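You operate a simulated robot arm through the tools that you are given. There is no shell and no other tool.

You run a simulated robot arm. Do the job below in one go: nothing can be reset, and whatever is moved stays where it is left.

TASK
Trace the drawing on the light box with the green pen.
Fine: tracing sheet over it, silver weight on the sheet, light on; stand the pen back in its block. Set down upright: what you pick out.

It is judged by the outcome, as a careful person would: the job done as asked, and still so three seconds after it is handed in. It fails if anything else is knocked over, pushed out of place, dropped, spilled or broken. Flat cloth is picked up by pressing the open fingertips on it (5 to 10 N) and closing them slowly along it; thin cloth reads only 2 to 8 mm in the jaws.

THE ROBOT
A 7-joint arm with a two-finger parallel gripper, fixed in place. Base frame: the origin is at the foot of the arm, x ahead of it, y to its left, z up. Units: m, degrees, N and s.
With the tool pointing down near the work surface it reaches from about 0.44 to 0.92 m from the base axis. Its first joint turns from -143.0 to 143.0 degrees. Payload 3 kg.
Tool frame: the origin (TCP) lies between the finger pads and is the grasp point; the fingertips stand 0.03 m ahead of it; z points along the fingers, y is the line along which they close. Largest opening 0.094 m; finger width 0.028, thickness 0.01; the body of the gripper, 0.05 by 0.096 m, starts 0.055 m behind the TCP.
Orientation is that of the tool frame in the base frame, as a unit quaternion [x, y, z, w]. With the fingers straight down and closing along the base's y, the tool's x points along the base's -x, its y along +y and its z along -z.

THE INTERFACE
- The arm moves only by the tool drive_tool. Its arguments are lists of equal length, an entry for each row: "translation": the shift along the tool's x, y, z in units of 50 mm (1.0 is 50 mm), a list of three; "delta_rot": the turn, a rotation vector about the tool's x, y, z in units of 8 degrees (1.0 is 8 degrees), a list of three; "jaw": the opening, from 0 (shut) to 1 (fully open). In form: {"translation": [[tx, ty, tz], ...], "delta_rot": [[rx, ry, rz], ...], "jaw": [jaw, ...]}. A call has 1 to 20 rows; each row shifts and turns the commanded pose from where the row before left it, along the tool's axes as they then stand. A call with a number of a shift or a turn outside -1 to 1 is refused whole. A row lasts 0.2 s, in which the tool goes at most 0.05 m and 8.6 degrees; a call with a longer step from one row to the next is refused whole, and so is a gripper value outside its range. Where a pose cannot be reached the arm comes as near as it can. A force on the tool above 90 N (or 10 N above the force at the start of the call, whichever is more), or a blocked arm, ends the call early, and 0.2 s more pass. Each finger travels about 0.072 m/s and halts on what it meets, pressing with about 35 N; the grip force reading is that of the motor and also rises with nothing between the fingers. The clock runs only during rows and for 0.2 s after the last one: add rows that do not move to give the fingers time. The reply holds the time, the measured pose of the TCP, the force on the tool along the base axes, the opening and the grip force, in the units named above and with some noise, with the torque about the TCP (base axes, N m) and any sound that the robot's microphone picked up, and new pictures: "views" is both (left out), scene, wrist or none.
- Cameras (640 x 400 px; columns grow to the right, rows downward): "scene" is fixed at [0.2201, -0.4984, 1.5236]; the picture's right is [0.93, -0.36, 0.00], its down [-0.20, -0.52, -0.83] and it looks along [0.30, 0.77, -0.56] (base axes); focal length 319 px, centre (320, 200). "wrist" rides on the gripper at [0.076, 0.014, -0.102] in the tool frame; the picture's right is [-0.18, 0.98, 0.00], its down [-0.75, -0.14, -0.64] and it looks along [-0.63, -0.12, 0.77] (tool axes); focal length 243 px, centre (320, 200). There is no depth. A picture from a camera that has moved, and an enlarged one, comes with that camera's place and axes in the base frame and with its lens.
- inspect(camera, box): a new picture of the part [left, top, right, bottom] of that camera's present view, enlarged. The clock stands still meanwhile.
- close_job(): hands the job in; it is judged then, once.

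Nothing tells you positions but the pictures and the camera data. Unless the task says otherwise, let go and move clear before handing in.

The tools are called after "Call:" as name(argument=value, ...) on one line, values as JSON. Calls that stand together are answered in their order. drive_tool: Moves the arm, as the interface text tells. Its arguments: {"type":"object","properties":{"translation":{"type":"array","items":{"type":"array","items":{"type":"number"}}},"delta_rot":{"type":"array","items":{"type":"array","items":{"type":"number"}}},"jaw":{"type":"array","items":{"type":"number"}},"views":{"type":"string","enum":["both","scene","wrist","none"]}},"required":["translation","delta_rot","jaw"]} The other tools are called the same way: inspect (camera, box) takes an enlarged picture of a part of a camera's view; close_job () hands the job in.

At the start:

```text
time: 0.0
ee_pos: [0.5264, 0.2424, 1.0895]
tcp_rot: [-0.001, 1.0, 0.001, 0.0]
contact_force: [0.0, -0.9, 0.6]
moment: [-0.02, 0.03, -0.01]
opening: 0.0941
gripper_force: 0.0
```

scene: 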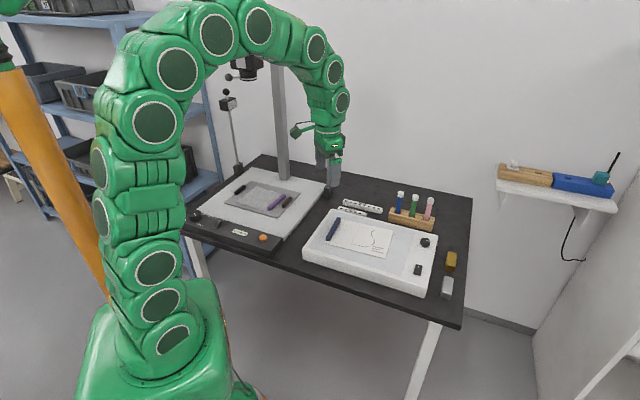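
wrist: 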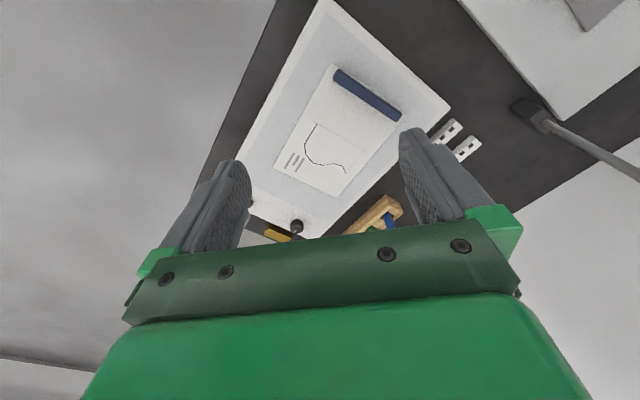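

I see a dark table with a white light box (drawing on it, a dark blue roll on it), a wooden block with three pens, a brass and a silver weight at the right, and another copy stand at the left. I'll look closer before moving.

Call:
inspect(camera="scene", box=[290, 170, 480, 310])

Call:
inspect(camera="scene", box=[180, 150, 340, 260])

Call:
inspect(camera="wrist", box=[200, 0, 520, 240])

Call:
inspect(camera="scene", box=[480, 140, 640, 240])

```text
2.86 times, centred on (385, 240) of scene
camera zoom: at [0.2201, -0.4984, 1.5236], right [0.93, -0.36, 0.0], down [-0.2, -0.52, -0.83], along [0.3, 0.77, -0.56], focal length 911 px, centre (134, 86)
```

zoom: 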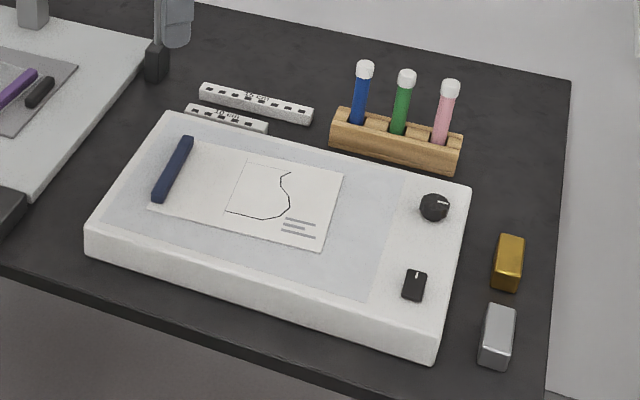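

```text
3.64 times, centred on (260, 205) of scene
camera zoom: at [0.2201, -0.4984, 1.5236], right [0.93, -0.36, 0.0], down [-0.2, -0.52, -0.83], along [0.3, 0.77, -0.56], focal length 1160 px, centre (538, 182)
```

zoom: 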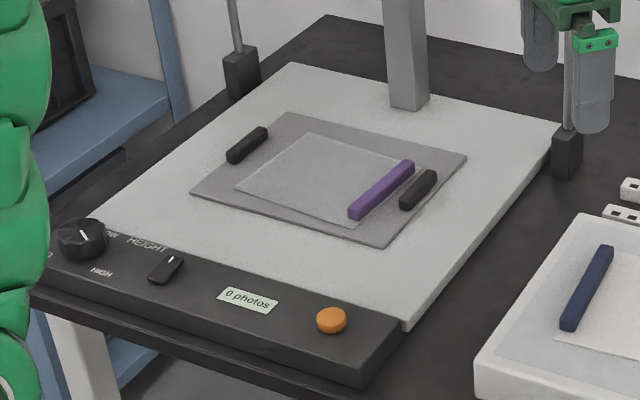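

```text
1.67 times, centred on (360, 120) of wrist
camera zoom: at [0.4496, 0.2572, 1.1916], right [0.18, 0.98, 0.0], down [0.75, -0.14, 0.64], along [0.63, -0.12, -0.77], focal length 404 px, centre (253, 333)
```

zoom: 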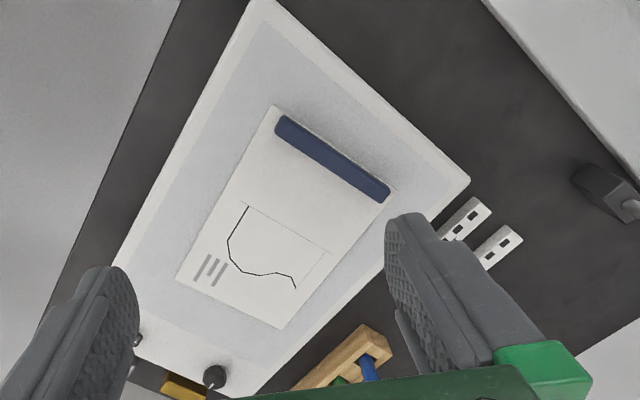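

```text
4.00 times, centred on (560, 190) of scene
camera zoom: at [0.2201, -0.4984, 1.5236], right [0.93, -0.36, 0.0], down [-0.2, -0.52, -0.83], along [0.3, 0.77, -0.56], focal length 1276 px, centre (-640, 240)
```

zoom: 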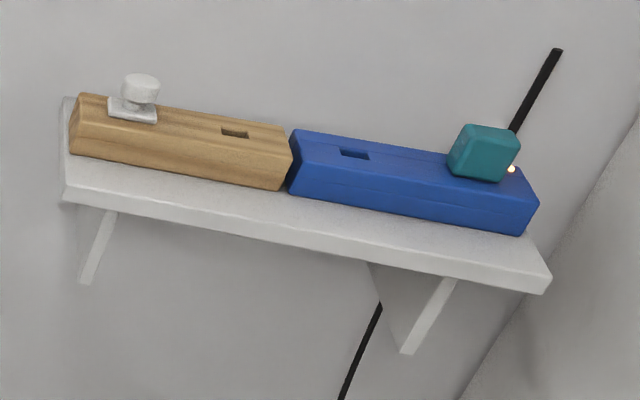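

The light box top is at about z=0.78, turned about 45°, with the pen block beyond it and the weights to its right. I'll move the wrist camera over the light box to see details before touching anything.

Call:
drive_tool(translation=[[-0.9, 0, 0], [-0.9, 0, 0], [-0.9, 0, 0]], delta_rot=[[0, 0, 0], [0, 0, 0], [0, 0, 0]], jaw=[1, 1, 1], views="both")

```text
time: 0.8
ee_pos: [0.6612, 0.2436, 1.091]
tcp_rot: [0.0, 1.0, 0.0, -0.001]
contact_force: [-0.7, 0.5, -0.1]
moment: [0.04, 0.02, -0.03]
opening: 0.0939
gripper_force: 0.0
camera wrist: at [0.5841, 0.2574, 1.1929], right [0.18, 0.98, 0.0], down [0.75, -0.14, 0.64], along [0.63, -0.12, -0.77], focal length 243 px, centre (320, 200)
```

scene: 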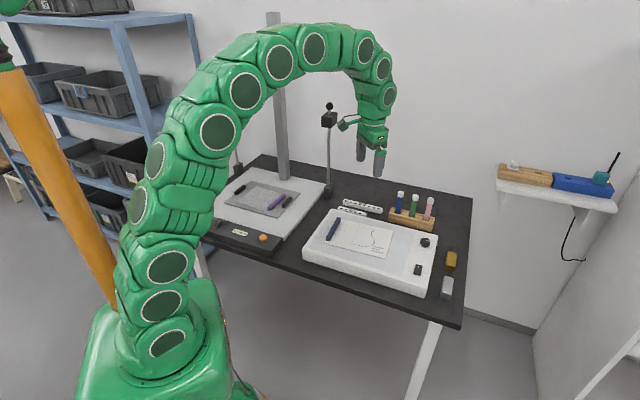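
wrist: 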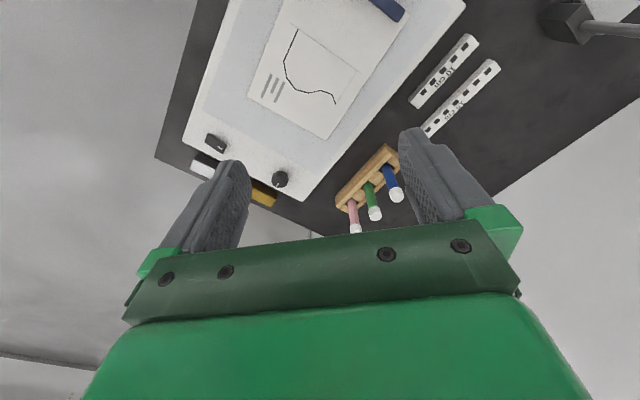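

Call:
inspect(camera="wrist", box=[170, 0, 410, 150])

Call:
inspect(camera="wrist", box=[320, 20, 520, 240])

Call:
inspect(camera="scene", box=[310, 200, 440, 280])

```text
2.67 times, centred on (290, 75) of wrist
camera zoom: at [0.5841, 0.2574, 1.1929], right [0.18, 0.98, 0.0], down [0.75, -0.14, 0.64], along [0.63, -0.12, -0.77], focal length 647 px, centre (400, 533)
```

zoom: 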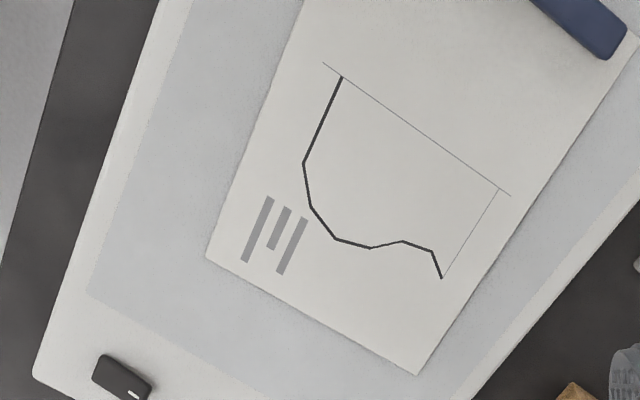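

```text
1.82 times, centred on (420, 130) of wrist
camera zoom: at [0.5841, 0.2574, 1.1929], right [0.18, 0.98, 0.0], down [0.75, -0.14, 0.64], along [0.63, -0.12, -0.77], focal length 441 px, centre (138, 327)
```

zoom: 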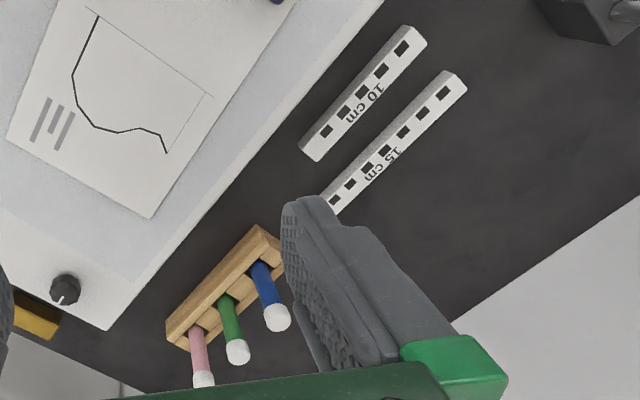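

```text
4.92 times, centred on (375, 240) of scene
camera zoom: at [0.2201, -0.4984, 1.5236], right [0.93, -0.36, 0.0], down [-0.2, -0.52, -0.83], along [0.3, 0.77, -0.56], focal length 1570 px, centre (49, 3)
```

zoom: 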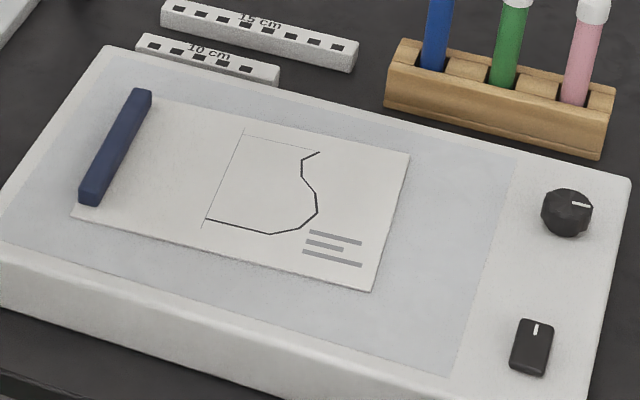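

The drawing (blue bar at its edge) is already on the light box; the translucent sheet with a purple bar on the copy stand at left is probably the tracing sheet. I'll swing the wrist camera toward the copy stand, staying well away from its camera, to examine it.

Call:
drive_tool(translation=[[0.689, 0.503, 0.05], [0.689, 0.503, 0.05], [0.689, 0.503, 0.05], [0.689, 0.503, 0.05], [0.689, 0.503, 0.05], [0.689, 0.503, 0.05], [0.689, 0.503, 0.05], [0, 0, 0], [0, 0, 0], [0, 0, 0], [0, 0, 0], [0, 0, 0], [0, 0, 0], [0, 0, 0], [0, 0, 0], [0, 0, 0], [0, 0, 0]], delta_rot=[[0, 0, 0], [0, 0, 0], [0, 0, 0], [0, 0, 0], [0, 0, 0], [0, 0, 0], [0, 0, 0], [0, 0, -1], [0, 0, -1], [0, 0, -1], [0, 0, -1], [0, 0, -1], [0, 0, -1], [0, 0, -1], [0, -1, 0], [0, -1, 0], [0, -1, 0]], jaw=[1, 1, 1, 1, 1, 1, 1, 1, 1, 1, 1, 1, 1, 1, 1, 1, 1], views="both")

```text
time: 4.4
ee_pos: [0.42, 0.4183, 1.0732]
tcp_rot: [-0.459, 0.863, 0.099, 0.185]
contact_force: [0.5, -0.6, -0.6]
moment: [-0.02, 0.02, -0.06]
opening: 0.0943
gripper_force: 0.1
camera wrist: at [0.3458, 0.3348, 1.1345], right [-0.72, 0.69, 0.08], down [0.35, 0.27, 0.89], along [0.6, 0.67, -0.44], focal length 243 px, centre (320, 200)
```

scene: 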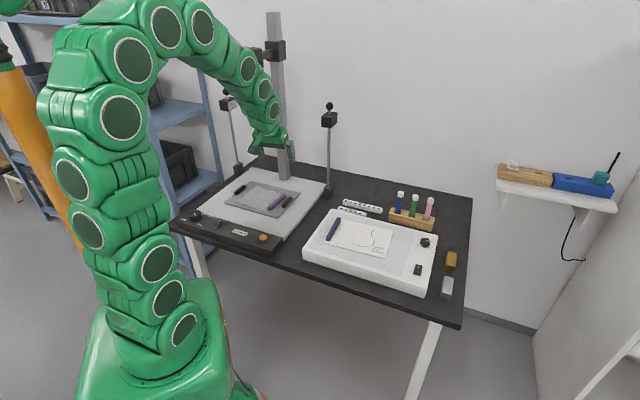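
wrist: 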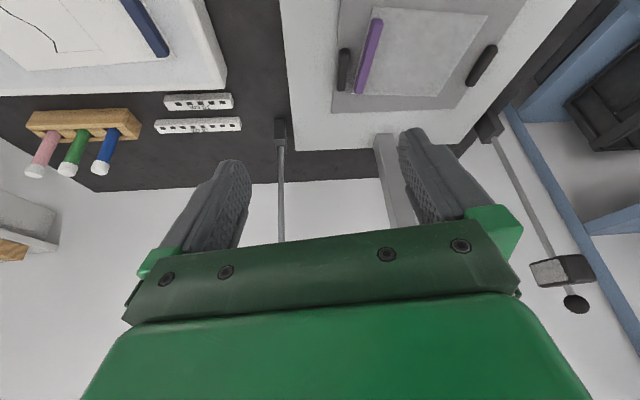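

Call:
inspect(camera="wrist", box=[310, 0, 530, 140])

Call:
inspect(camera="wrist", box=[0, 0, 250, 190])

Call:
inspect(camera="scene", box=[180, 150, 320, 250])

Call:
inspect(camera="scene", box=[210, 0, 350, 140])

```text
2.86 times, centred on (420, 70) of wrist
camera zoom: at [0.3458, 0.3348, 1.1345], right [-0.72, 0.69, 0.08], down [0.35, 0.27, 0.89], along [0.6, 0.67, -0.44], focal length 693 px, centre (34, 571)
```

zoom: 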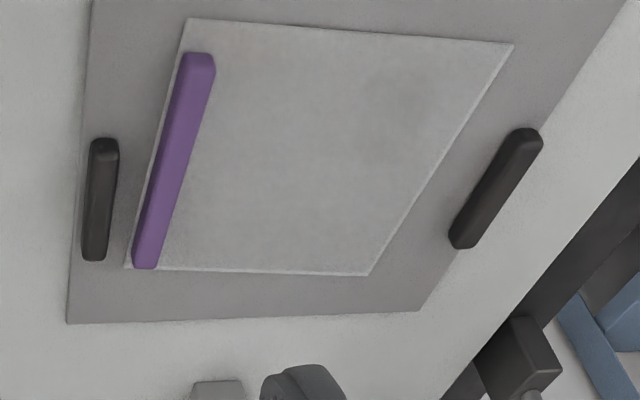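

```text
2.11 times, centred on (125, 95) of wrist
camera zoom: at [0.3458, 0.3348, 1.1345], right [-0.72, 0.69, 0.08], down [0.35, 0.27, 0.89], along [0.6, 0.67, -0.44], focal length 511 px, centre (730, 421)
```

zoom: 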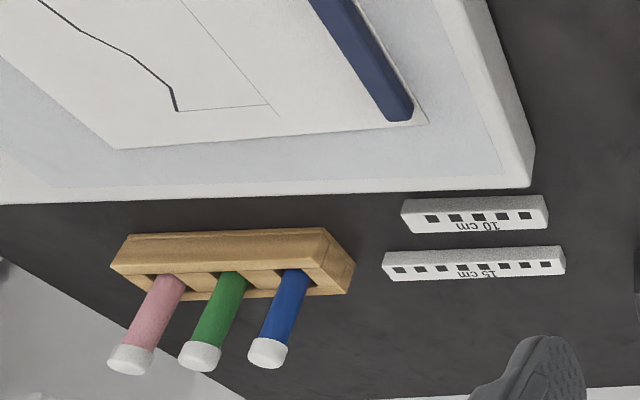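

```text
4.00 times, centred on (250, 200) of scene
camera zoom: at [0.2201, -0.4984, 1.5236], right [0.93, -0.36, 0.0], down [-0.2, -0.52, -0.83], along [0.3, 0.77, -0.56], focal length 1276 px, centre (600, 200)
```

zoom: 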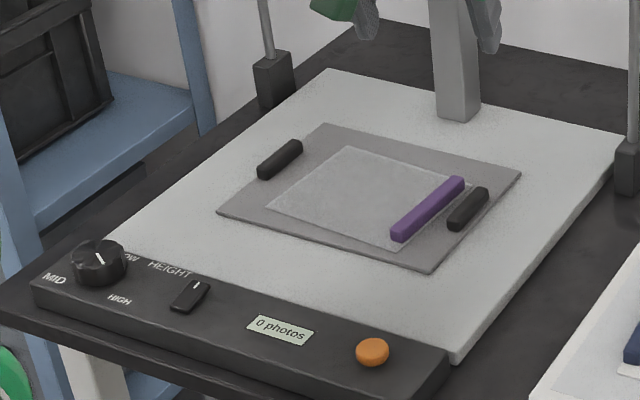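

```text
2.86 times, centred on (280, 70) of scene
camera zoom: at [0.2201, -0.4984, 1.5236], right [0.93, -0.36, 0.0], down [-0.2, -0.52, -0.83], along [0.3, 0.77, -0.56], focal length 911 px, centre (434, 571)
```

zoom: 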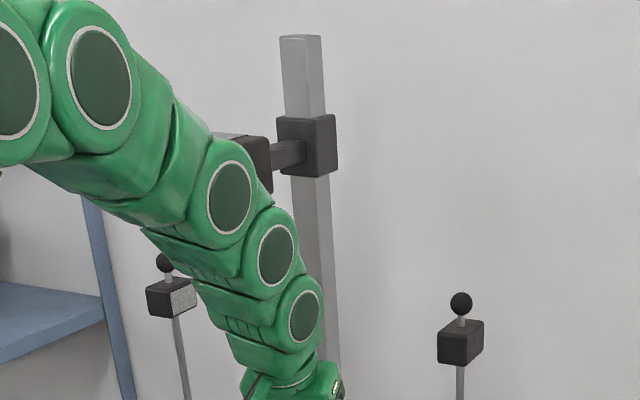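

The tracing sheet is the translucent sheet with the purple grip bar lying on the grey tray, bar centre near (0.44, 0.58, 0.77), turned about 42°. I'll hover over the bar with a slight tilt, so the wrist stays clear of the overhead copy camera, and look again.

Call:
drive_tool(translation=[[0, 0, 0], [0, 0, 0], [0, 0, 0], [-0.128, 0.419, 0.741], [-0.128, 0.419, 0.741], [-0.128, 0.419, 0.741], [-0.128, 0.419, 0.741], [-0.128, 0.419, 0.741], [0, 0, 0]], delta_rot=[[0, 1, 0], [0.241, 0, 0.841], [0.241, 0, 0.841], [0, 0, 0], [0, 0, 0], [0, 0, 0], [0, 0, 0], [0, 0, 0], [0, 0, 0]], jaw=[1, 1, 1, 1, 1, 1, 1, 1, 1], views="both")

```text
time: 6.4
ee_pos: [0.4142, 0.5522, 0.9043]
tcp_rot: [-0.355, 0.925, 0.05, 0.129]
contact_force: [0.2, 0.5, 1.1]
moment: [0.0, 0.03, 0.03]
opening: 0.0939
gripper_force: 0.0
camera wrist: at [0.3283, 0.4947, 0.9813], right [-0.53, 0.85, 0.05], down [0.5, 0.26, 0.82], along [0.69, 0.46, -0.56], focal length 243 px, centre (320, 200)
```

scene: 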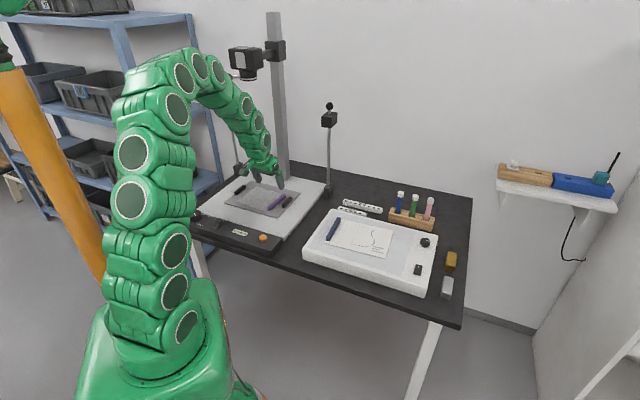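
wrist: 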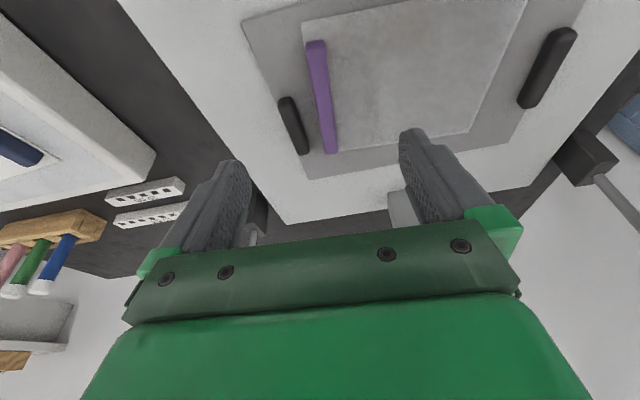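

Call:
inspect(camera="wrist", box=[230, 0, 470, 160])

```text
2.50 times, centred on (350, 80) of wrist
camera zoom: at [0.3283, 0.4947, 0.9813], right [-0.53, 0.85, 0.05], down [0.5, 0.26, 0.82], along [0.69, 0.46, -0.56], focal length 606 px, centre (245, 500)
```

zoom: 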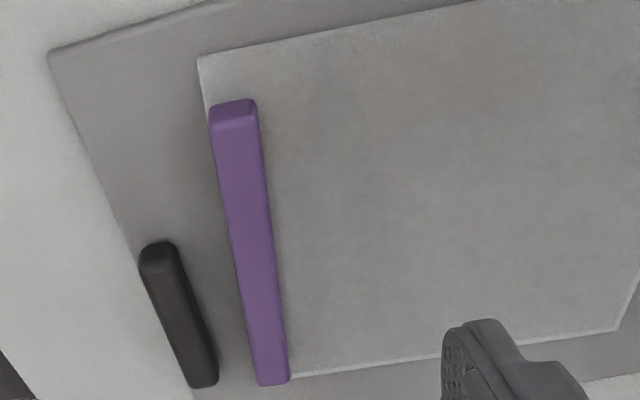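

The bar's top is at about z=0.776 and the sheet at about 0.759; one black tray handle sits beside the far half of the bar, so I'll grip the near half with a partly closed jaw. I'll descend partway and check alignment.

Call:
drive_tool(translation=[[0, 0, 0], [0.169, 0.043, 0.62], [0.169, 0.043, 0.62], [0, 0, 0], [0, 0, 0]], delta_rot=[[0.0345, 0, 0.12], [0, 0, 0], [0, 0, 0], [0, 0, 0], [0, 0, 0]], jaw=[0.38, 0.38, 0.38, 0.38, 0.38], views="both")

```text
time: 7.6
ee_pos: [0.4086, 0.5559, 0.8414]
tcp_rot: [-0.347, 0.927, 0.048, 0.13]
contact_force: [-0.2, -0.5, -0.2]
moment: [-0.03, 0.0, -0.02]
opening: 0.0355
gripper_force: 0.0
camera wrist: at [0.3222, 0.5002, 0.9182], right [-0.51, 0.86, 0.05], down [0.51, 0.25, 0.82], along [0.69, 0.45, -0.56], focal length 243 px, centre (320, 200)
```

scene: 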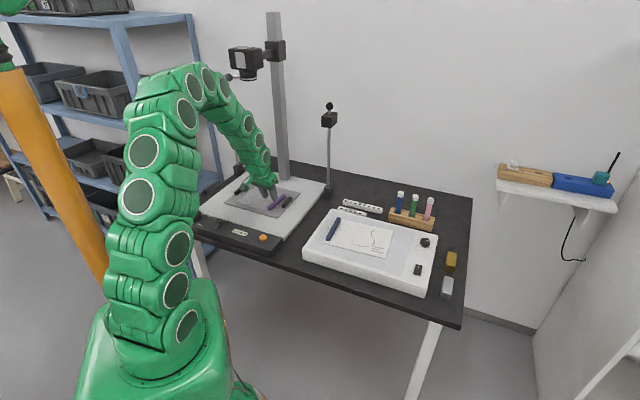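
wrist: 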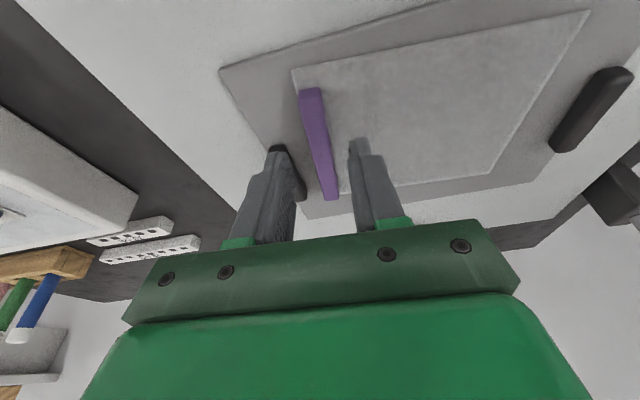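

Call:
inspect(camera="wrist", box=[240, 60, 420, 220])

```text
2.50 times, centred on (330, 140) of wrist
camera zoom: at [0.3222, 0.5002, 0.9182], right [-0.51, 0.86, 0.05], down [0.51, 0.25, 0.82], along [0.69, 0.45, -0.56], focal length 606 px, centre (295, 350)
```

zoom: 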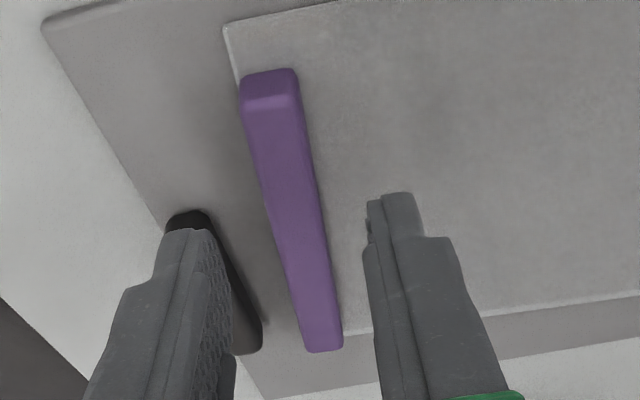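

Aligned with the bar. I'll descend to just above the sheet surface and then check before closing.

Call:
drive_tool(translation=[[0.064, -0.012, 0.294], [0.064, -0.012, 0.294], [0.064, -0.012, 0.294], [0, 0, 0]], delta_rot=[[0, 0, 0], [0, 0, 0], [0, 0, 0], [0, 0, 0]], jaw=[0.38, 0.38, 0.38, 0.38], views="wrist")

Call:
inspect(camera="wrist", box=[220, 80, 440, 240])

Call:
inspect(camera="scene", box=[220, 150, 320, 220])

```text
time: 8.6
ee_pos: [0.4138, 0.5555, 0.7973]
tcp_rot: [-0.347, 0.927, 0.051, 0.133]
contact_force: [-14.8, -13.9, 85.7]
moment: [0.63, 1.91, 0.71]
opening: 0.0354
gripper_force: 0.0
camera wrist: at [0.3268, 0.5004, 0.874], right [-0.51, 0.86, 0.05], down [0.5, 0.25, 0.83], along [0.7, 0.45, -0.56], focal length 243 px, centre (320, 200)
```

wrist: 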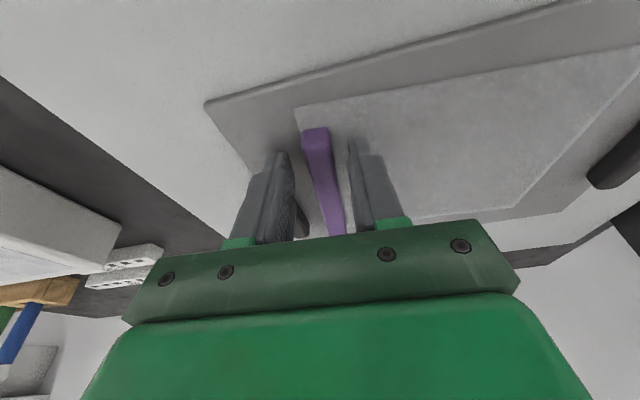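

```text
2.50 times, centred on (330, 160) of wrist
camera zoom: at [0.3268, 0.5004, 0.874], right [-0.51, 0.86, 0.05], down [0.5, 0.25, 0.83], along [0.7, 0.45, -0.56], focal length 606 px, centre (295, 300)
```

zoom: 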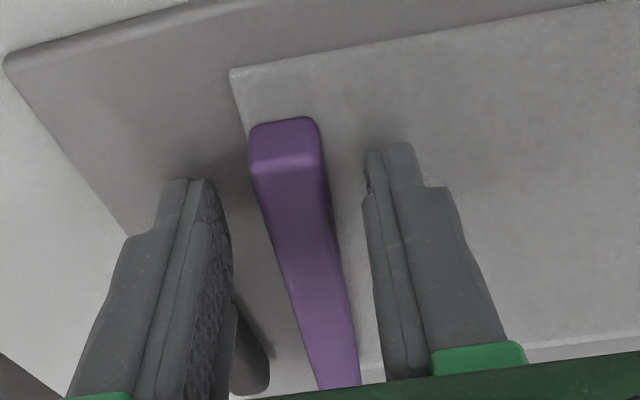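

```text
5.71 times, centred on (270, 185) of scene
camera zoom: at [0.2201, -0.4984, 1.5236], right [0.93, -0.36, 0.0], down [-0.2, -0.52, -0.83], along [0.3, 0.77, -0.56], focal length 1823 px, centre (606, 286)
```

zoom: 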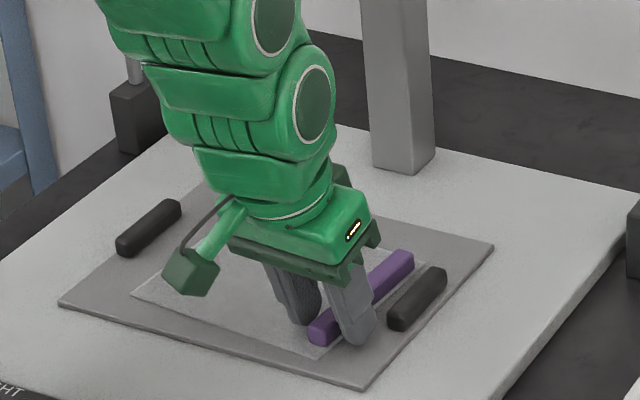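

The fingertips are pressing on the tray (86 N), so the surface is at about z=0.764. I'll back off 6 mm right away.

Call:
drive_tool(translation=[[-0.033, 0, -0.115], [0, 0, 0]], delta_rot=[[0, 0, 0], [0, 0, 0]], jaw=[0.38, 0.38], views="wrist")

```text
time: 9.2
ee_pos: [0.4119, 0.5532, 0.7996]
tcp_rot: [-0.347, 0.928, 0.048, 0.129]
contact_force: [4.9, 2.8, 17.5]
moment: [0.34, 0.2, -0.18]
opening: 0.0358
gripper_force: 0.5
camera wrist: at [0.3258, 0.4995, 0.876], right [-0.51, 0.86, 0.05], down [0.51, 0.25, 0.82], along [0.69, 0.45, -0.56], focal length 243 px, centre (320, 200)
```

wrist: 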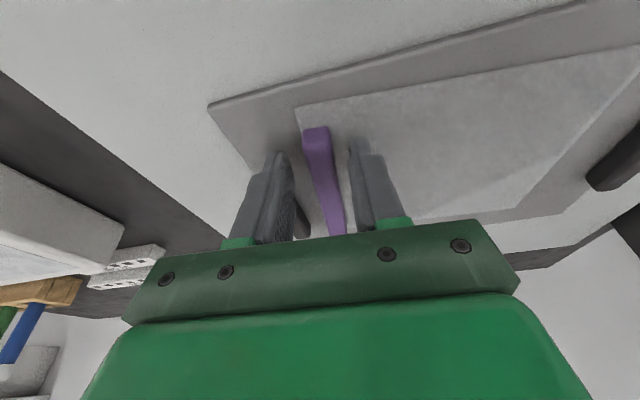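

Call:
drive_tool(translation=[[-0.018, 0, -0.064], [0, 0, 0]], delta_rot=[[0, 0, 0], [0, 0, 0]], jaw=[0.38, 0.38], views="none")

Call:
inspect(camera="scene", box=[230, 170, 310, 230])

Call:
inspect(camera="wrist", box=[220, 80, 440, 240])

```text
time: 9.8
ee_pos: [0.4113, 0.5547, 0.8027]
tcp_rot: [-0.347, 0.928, 0.049, 0.13]
contact_force: [-0.2, -0.3, -0.4]
moment: [0.02, -0.03, 0.0]
opening: 0.0357
gripper_force: 0.1
```

```text
6.67 times, centred on (270, 200) of scene
camera zoom: at [0.2201, -0.4984, 1.5236], right [0.93, -0.36, 0.0], down [-0.2, -0.52, -0.83], along [0.3, 0.77, -0.56], focal length 2127 px, centre (653, 200)
```

zoom: 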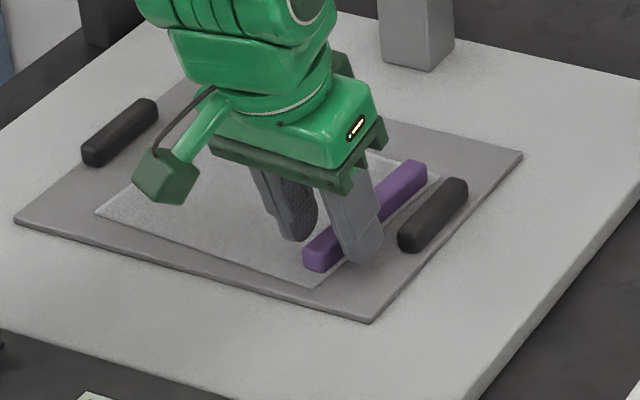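

```text
2.50 times, centred on (330, 160) of wrist
camera zoom: at [0.3252, 0.4994, 0.8802], right [-0.51, 0.86, 0.05], down [0.51, 0.25, 0.82], along [0.69, 0.45, -0.56], focal length 606 px, centre (295, 300)
```

zoom: 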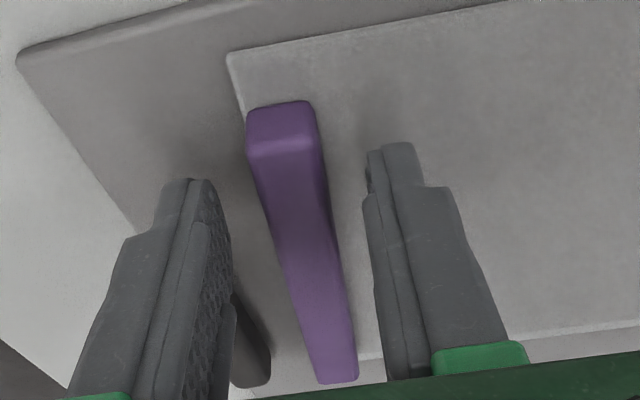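

Free of contact and straddling the bar. Closing on it now.

Call:
drive_tool(translation=[[0, 0, 0], [0, 0, 0], [0, 0, 0], [0, 0, 0], [0, 0, 0], [0, 0, 0]], delta_rot=[[0, 0, 0], [0, 0, 0], [0, 0, 0], [0, 0, 0], [0, 0, 0], [0, 0, 0]], jaw=[0.3, 0.24, 0.18, 0.1, 0.05, 0.0], views="wrist")

```text
time: 11.2
ee_pos: [0.4129, 0.5549, 0.8048]
tcp_rot: [-0.347, 0.928, 0.049, 0.13]
contact_force: [-0.7, 0.4, -0.4]
moment: [0.04, 0.06, 0.0]
opening: 0.0149
gripper_force: 35.0
camera wrist: at [0.3254, 0.4997, 0.8806], right [-0.51, 0.86, 0.05], down [0.51, 0.25, 0.82], along [0.69, 0.45, -0.56], focal length 243 px, centre (320, 200)
```

wrist: 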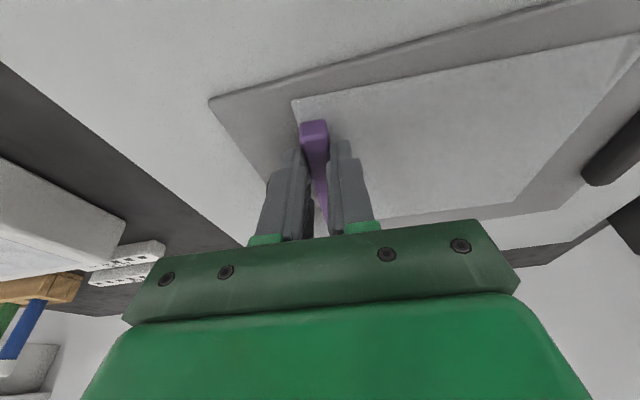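

The bar is gripped (15 mm). I'll lift slightly and see how the sheet hangs.

Call:
drive_tool(translation=[[-0.05, 0, -0.19], [-0.11, 0, -0.385], [-0.11, 0, -0.385], [0, 0, 0]], delta_rot=[[0, 0, 0], [0, 0, 0], [0, 0, 0], [0, 0, 0]], jaw=[0, 0, 0, 0], views="both")

Call:
inspect(camera="scene", box=[220, 150, 320, 220])

```text
time: 12.2
ee_pos: [0.4118, 0.5527, 0.8538]
tcp_rot: [-0.347, 0.927, 0.049, 0.131]
contact_force: [0.2, 0.0, -0.7]
moment: [0.0, 0.0, 0.01]
opening: 0.0
gripper_force: 33.2
camera wrist: at [0.3253, 0.4985, 0.9311], right [-0.51, 0.86, 0.05], down [0.51, 0.25, 0.82], along [0.69, 0.45, -0.56], focal length 243 px, centre (320, 200)
```

scene: 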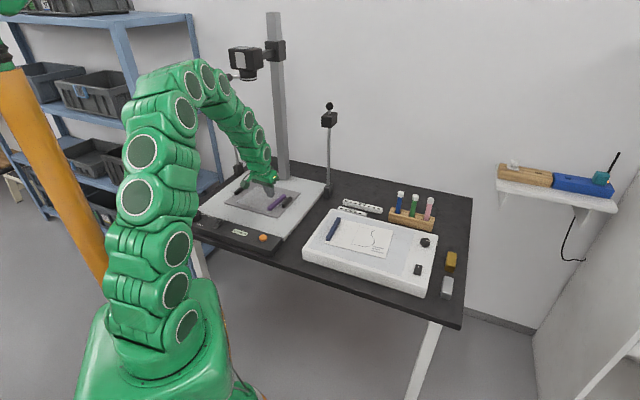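
wrist: 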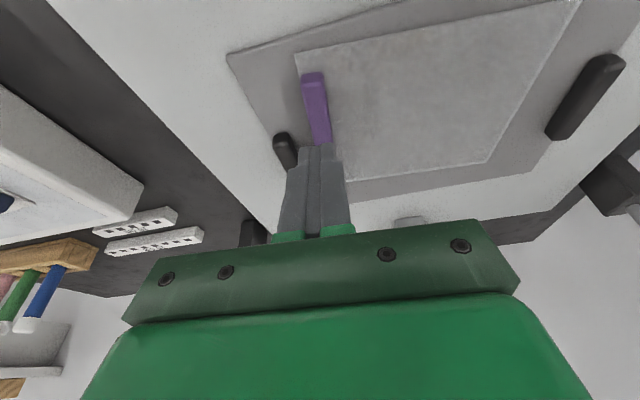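

```text
5.71 times, centred on (270, 185) of scene
camera zoom: at [0.2201, -0.4984, 1.5236], right [0.93, -0.36, 0.0], down [-0.2, -0.52, -0.83], along [0.3, 0.77, -0.56], focal length 1823 px, centre (606, 286)
```

zoom: 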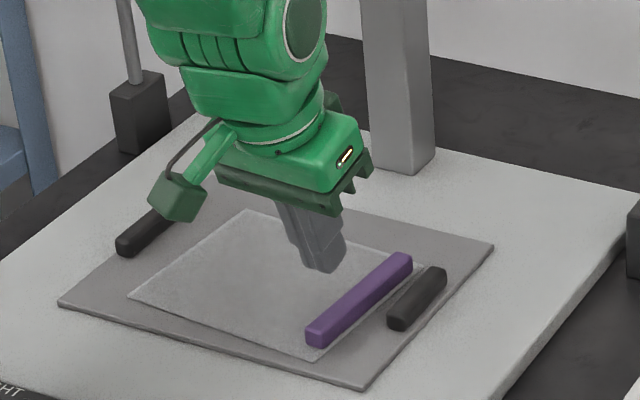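

The fingers slipped off the bar's rounded top edges; the sheet is still lying in place. I'll re-grip deeper with less tilt. First open up and re-measure.

Call:
drive_tool(translation=[[0, 0, 0], [0, 0, 0], [0, 0, 0]], delta_rot=[[0, 1, 0], [0, 0, 0], [0, 0, 0]], jaw=[0.2, 0.4, 0.4], views="both")

Call:
inspect(camera="wrist", box=[220, 20, 440, 180])

```text
time: 13.0
ee_pos: [0.4127, 0.553, 0.8528]
tcp_rot: [-0.349, 0.935, 0.024, 0.064]
contact_force: [0.5, -1.0, -0.3]
moment: [-0.01, -0.01, -0.01]
opening: 0.0375
gripper_force: 0.2
camera wrist: at [0.3341, 0.5063, 0.9441], right [-0.51, 0.86, 0.03], down [0.59, 0.33, 0.74], along [0.63, 0.39, -0.67], focal length 243 px, centre (320, 200)
```

scene: 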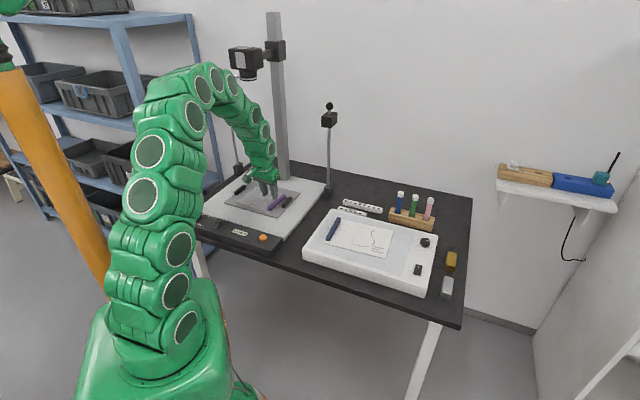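
wrist: 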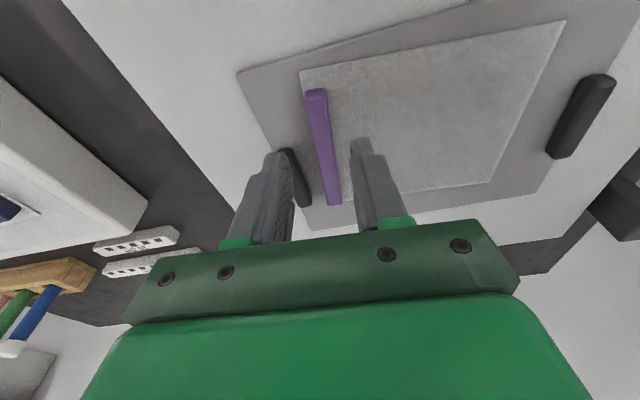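

```text
2.50 times, centred on (330, 100) of wrist
camera zoom: at [0.3341, 0.5063, 0.9441], right [-0.51, 0.86, 0.03], down [0.59, 0.33, 0.74], along [0.63, 0.39, -0.67], focal length 606 px, centre (295, 450)
```

zoom: 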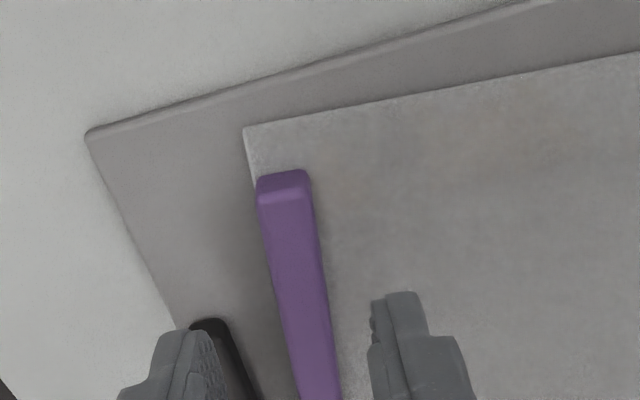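

Call:
drive_tool(translation=[[0.043, 0.013, 0.334], [0.043, 0.013, 0.334], [0.043, 0.013, 0.334], [0, 0, 0]], delta_rot=[[0, 0, 0.06], [0, 0, 0.06], [0, 0, 0], [0, 0, 0]], jaw=[0.3, 0.3, 0.3, 0.3], views="wrist")

Call:
inspect(camera="wrist", box=[220, 80, 440, 240])

```text
time: 14.0
ee_pos: [0.4101, 0.5565, 0.8018]
tcp_rot: [-0.341, 0.938, 0.024, 0.065]
contact_force: [-0.2, -0.3, 0.3]
moment: [-0.02, 0.03, -0.02]
opening: 0.0279
gripper_force: 0.0
camera wrist: at [0.332, 0.5103, 0.8931], right [-0.49, 0.87, 0.03], down [0.59, 0.31, 0.74], along [0.64, 0.38, -0.67], focal length 243 px, centre (320, 200)
```

wrist: 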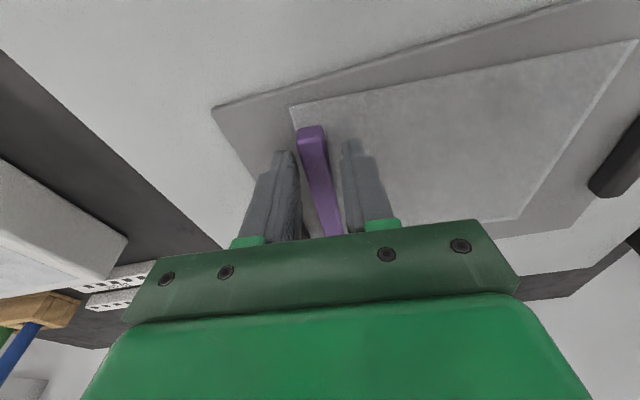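

```text
2.50 times, centred on (330, 160) of wrist
camera zoom: at [0.332, 0.5103, 0.8931], right [-0.49, 0.87, 0.03], down [0.59, 0.31, 0.74], along [0.64, 0.38, -0.67], focal length 606 px, centre (295, 300)
```

zoom: 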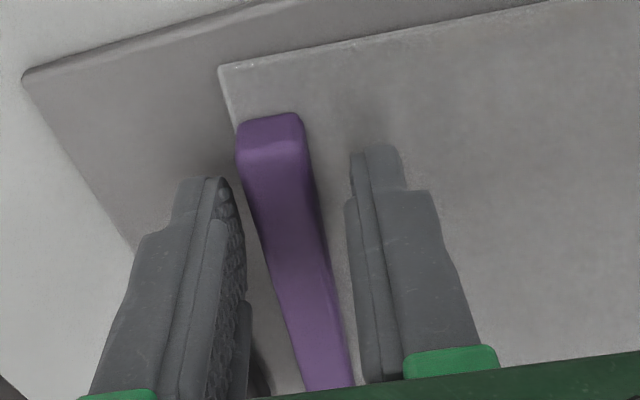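

Call:
drive_tool(translation=[[0.0056, 0, 0.04], [0, 0, 0]], delta_rot=[[0, 0, 0], [0, 0, 0]], jaw=[0.3, 0.3], views="none")

```text
time: 14.6
ee_pos: [0.4102, 0.5573, 0.8007]
tcp_rot: [-0.341, 0.937, 0.024, 0.065]
contact_force: [-0.4, 0.9, 0.2]
moment: [0.02, -0.02, -0.01]
opening: 0.0285
gripper_force: 0.0
```

Call:
drive_tool(translation=[[0.0056, 0, 0.03], [0, 0, 0]], delta_rot=[[0, 0, 0], [0, 0, 0]], jaw=[0.3, 0.3], views="none")

```text
time: 15.2
ee_pos: [0.4101, 0.5567, 0.7985]
tcp_rot: [-0.342, 0.937, 0.024, 0.066]
contact_force: [1.0, 0.2, 0.1]
moment: [0.01, -0.01, -0.03]
opening: 0.0286
gripper_force: 0.1
```

Call:
drive_tool(translation=[[0.004, 0, 0.03], [0, 0, 0]], delta_rot=[[0, 0, 0], [0, 0, 0]], jaw=[0.3, 0.3], views="none")

```text
time: 15.8
ee_pos: [0.4124, 0.5564, 0.7968]
tcp_rot: [-0.342, 0.937, 0.025, 0.066]
contact_force: [-2.3, -1.6, 14.8]
moment: [0.09, 0.36, 0.05]
opening: 0.029
gripper_force: 0.2
```

Call:
drive_tool(translation=[[-0.003, 0, -0.02], [0, 0, 0], [0, 0, 0], [0, 0, 0], [0, 0, 0], [0, 0, 0], [0, 0, 0]], delta_rot=[[0, 0, 0], [0, 0, 0], [0, 0, 0], [0, 0, 0], [0, 0, 0], [0, 0, 0], [0, 0, 0]], jaw=[0.3, 0.24, 0.2, 0.15, 0.1, 0.05, 0], views="wrist")

```text
time: 17.4
ee_pos: [0.4128, 0.5546, 0.798]
tcp_rot: [-0.341, 0.937, 0.024, 0.065]
contact_force: [2.4, -3.2, 14.7]
moment: [-0.12, -0.01, 0.17]
opening: 0.0149
gripper_force: 34.9
camera wrist: at [0.3342, 0.5099, 0.8886], right [-0.49, 0.87, 0.03], down [0.59, 0.31, 0.74], along [0.64, 0.38, -0.67], focal length 243 px, centre (320, 200)
```

wrist: 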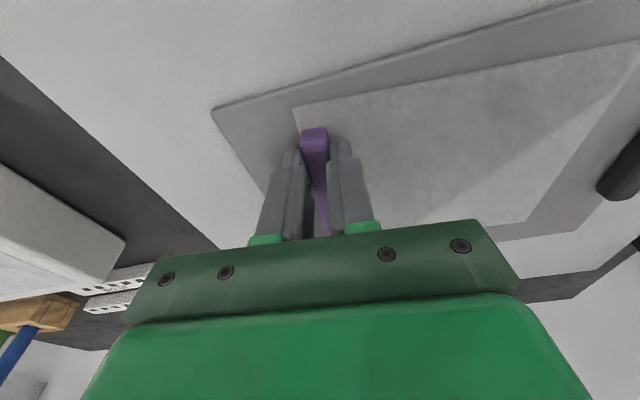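

Gripped again, this time fully down on the bar. A very small slow lift to test the hold.

Call:
drive_tool(translation=[[-0.014, 0, -0.1], [-0.014, 0, -0.1], [0, 0, 0]], delta_rot=[[0, 0, 0], [0, 0, 0], [0, 0, 0]], jaw=[0, 0, 0], views="both")

Call:
inspect(camera="scene", box=[230, 165, 320, 225])

```text
time: 18.2
ee_pos: [0.4121, 0.5559, 0.8076]
tcp_rot: [-0.341, 0.937, 0.025, 0.065]
contact_force: [-0.9, 0.0, 0.5]
moment: [-0.07, 0.02, -0.02]
opening: 0.0149
gripper_force: 34.8
camera wrist: at [0.3338, 0.5099, 0.8988], right [-0.49, 0.87, 0.03], down [0.59, 0.31, 0.74], along [0.63, 0.38, -0.67], focal length 243 px, centre (320, 200)
```

scene: 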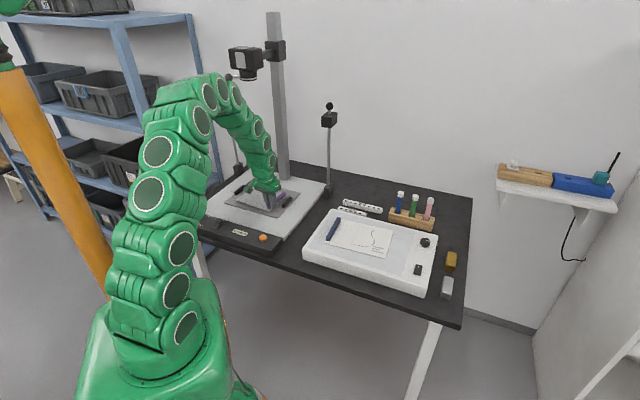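
wrist: 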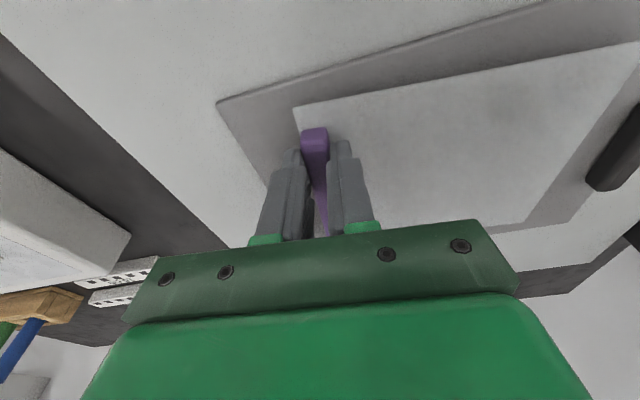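

```text
6.67 times, centred on (275, 195) of scene
camera zoom: at [0.2201, -0.4984, 1.5236], right [0.93, -0.36, 0.0], down [-0.2, -0.52, -0.83], along [0.3, 0.77, -0.56], focal length 2127 px, centre (620, 233)
```

zoom: 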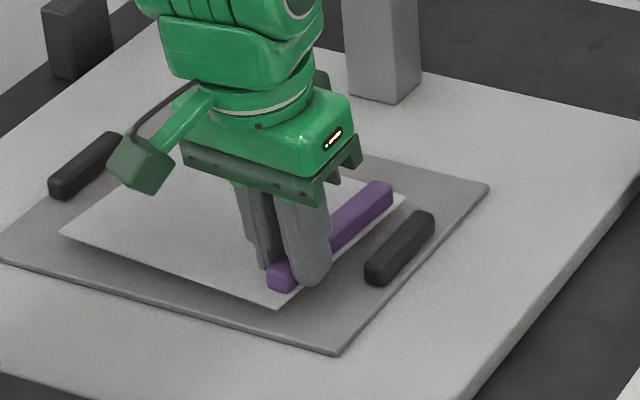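

The sheet came up with the bar and stays flat. I'll raise it, carry it over beside the drawing on the light box, and measure the drawing from there.

Call:
drive_tool(translation=[[-0.046, 0, -0.33], [-0.046, 0, -0.33], [-0.046, 0, -0.33], [-0.018, -0.588, -0.145], [-0.018, -0.588, -0.145], [-0.018, -0.588, -0.145], [-0.018, -0.588, -0.145], [-0.018, -0.588, -0.145], [-0.018, -0.588, -0.145], [-0.018, -0.588, -0.145], [-0.018, -0.588, -0.145], [-0.018, -0.588, -0.145], [-0.018, -0.588, -0.145], [0, 0, 0]], delta_rot=[[0, 0, 0], [0, 0, 0], [0, 0, 0], [0, 0, 0], [0, 0, 0], [0, 0, 0], [0, 0, 0], [0, 0, 0], [0, 0, 0], [0, 0, 0], [0, 0, 0], [0, 0, 0], [0, 0, 0], [0, 0, 0]], jaw=[0, 0, 0, 0, 0, 0, 0, 0, 0, 0, 0, 0, 0, 0], views="both")

```text
time: 21.2
ee_pos: [0.6022, 0.3291, 0.9297]
tcp_rot: [-0.342, 0.937, 0.025, 0.065]
contact_force: [-0.4, 1.0, -0.4]
moment: [-0.03, -0.01, 0.0]
opening: 0.0151
gripper_force: 35.2
camera wrist: at [0.5237, 0.2833, 1.0197], right [-0.49, 0.87, 0.03], down [0.6, 0.31, 0.74], along [0.63, 0.38, -0.67], focal length 243 px, centre (320, 200)
```

scene: 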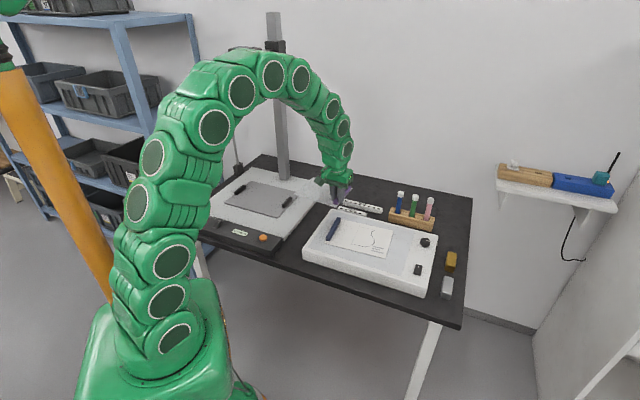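
wrist: 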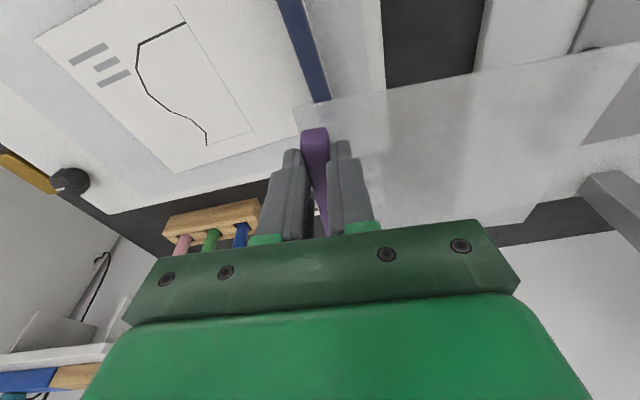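

Call:
inspect(camera="wrist", box=[20, 0, 340, 200])

Call:
inspect(camera="scene", box=[290, 160, 420, 260])

```text
2.00 times, centred on (180, 100) of wrist
camera zoom: at [0.5237, 0.2833, 1.0197], right [-0.49, 0.87, 0.03], down [0.6, 0.31, 0.74], along [0.63, 0.38, -0.67], focal length 485 px, centre (600, 400)
```

zoom: 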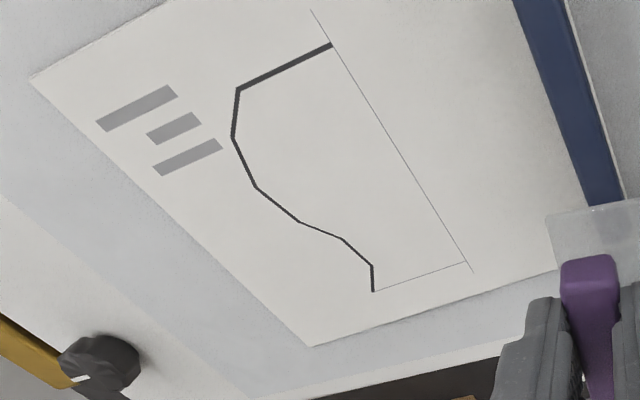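

```text
4.00 times, centred on (355, 210) of scene
camera zoom: at [0.2201, -0.4984, 1.5236], right [0.93, -0.36, 0.0], down [-0.2, -0.52, -0.83], along [0.3, 0.77, -0.56], focal length 1276 px, centre (180, 160)
```

zoom: 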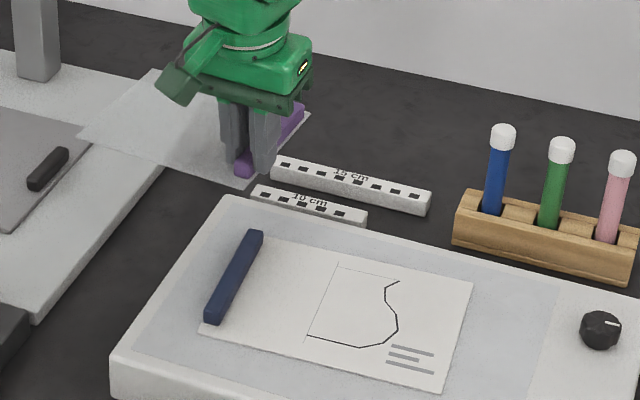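

Now I have the drawing precisely: z≈0.791, turned 47.8°, and the tracing sheet will cover the whole profile with the purple bar on the right-hand side. I'll rotate the sheet to match and hover it over the target.

Call:
drive_tool(translation=[[0, 0, 0], [0.236, -0.622, 0.202], [0.236, -0.622, 0.202], [0.236, -0.622, 0.202], [0.236, -0.622, 0.202], [0.236, -0.622, 0.202], [0.236, -0.622, 0.202], [0, 0, 0]], delta_rot=[[-0.1357, 0, -0.9655], [0, 0, 0], [0, 0, 0], [0, 0, 0], [0, 0, 0], [0, 0, 0], [0, 0, 0], [0, 0, 0]], jaw=[0, 0, 0, 0, 0, 0, 0, 0], views="both")

Call:
inspect(camera="scene", box=[290, 180, 460, 300])

Call:
inspect(camera="wrist", box=[240, 0, 560, 240])

```text
time: 23.0
ee_pos: [0.697, 0.1582, 0.8595]
tcp_rot: [-0.405, 0.912, 0.029, 0.064]
contact_force: [0.0, -0.2, -0.6]
moment: [-0.04, 0.02, -0.02]
opening: 0.015
gripper_force: 34.9
camera wrist: at [0.6263, 0.102, 0.9494], right [-0.61, 0.79, 0.03], down [0.55, 0.39, 0.74], along [0.58, 0.46, -0.67], focal length 243 px, centre (320, 200)
```

scene: 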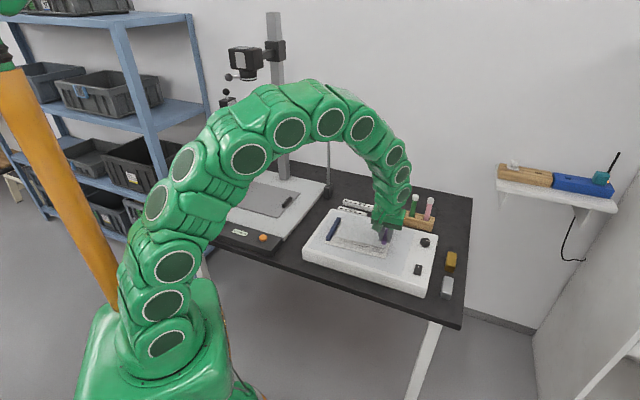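
wrist: 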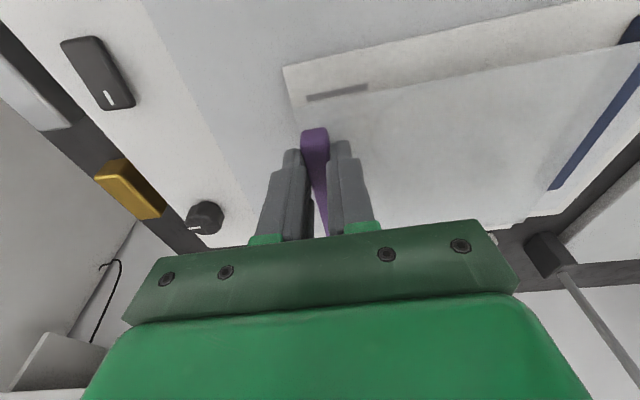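

```text
3.33 times, centred on (375, 240) of scene
camera zoom: at [0.2201, -0.4984, 1.5236], right [0.93, -0.36, 0.0], down [-0.2, -0.52, -0.83], along [0.3, 0.77, -0.56], focal length 1063 px, centre (137, 67)
```

zoom: 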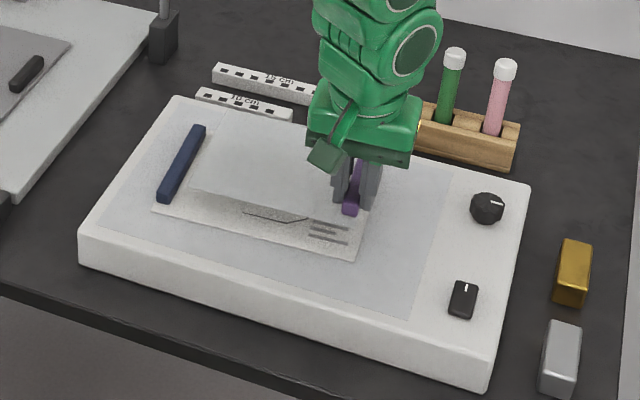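

```text
1.67 times, centred on (400, 120) of wrist
camera zoom: at [0.6263, 0.102, 0.9494], right [-0.61, 0.79, 0.03], down [0.55, 0.39, 0.74], along [0.58, 0.46, -0.67], focal length 404 px, centre (187, 333)
```

zoom: 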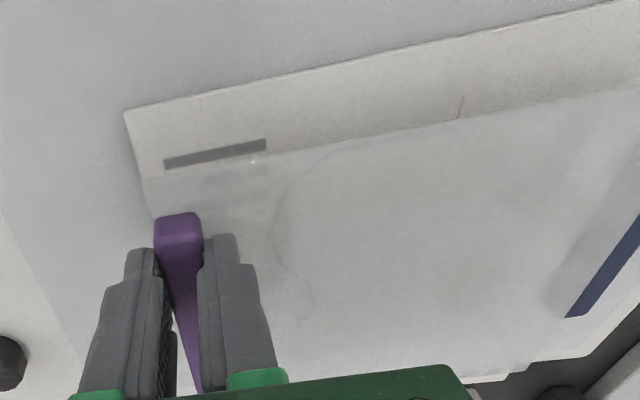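

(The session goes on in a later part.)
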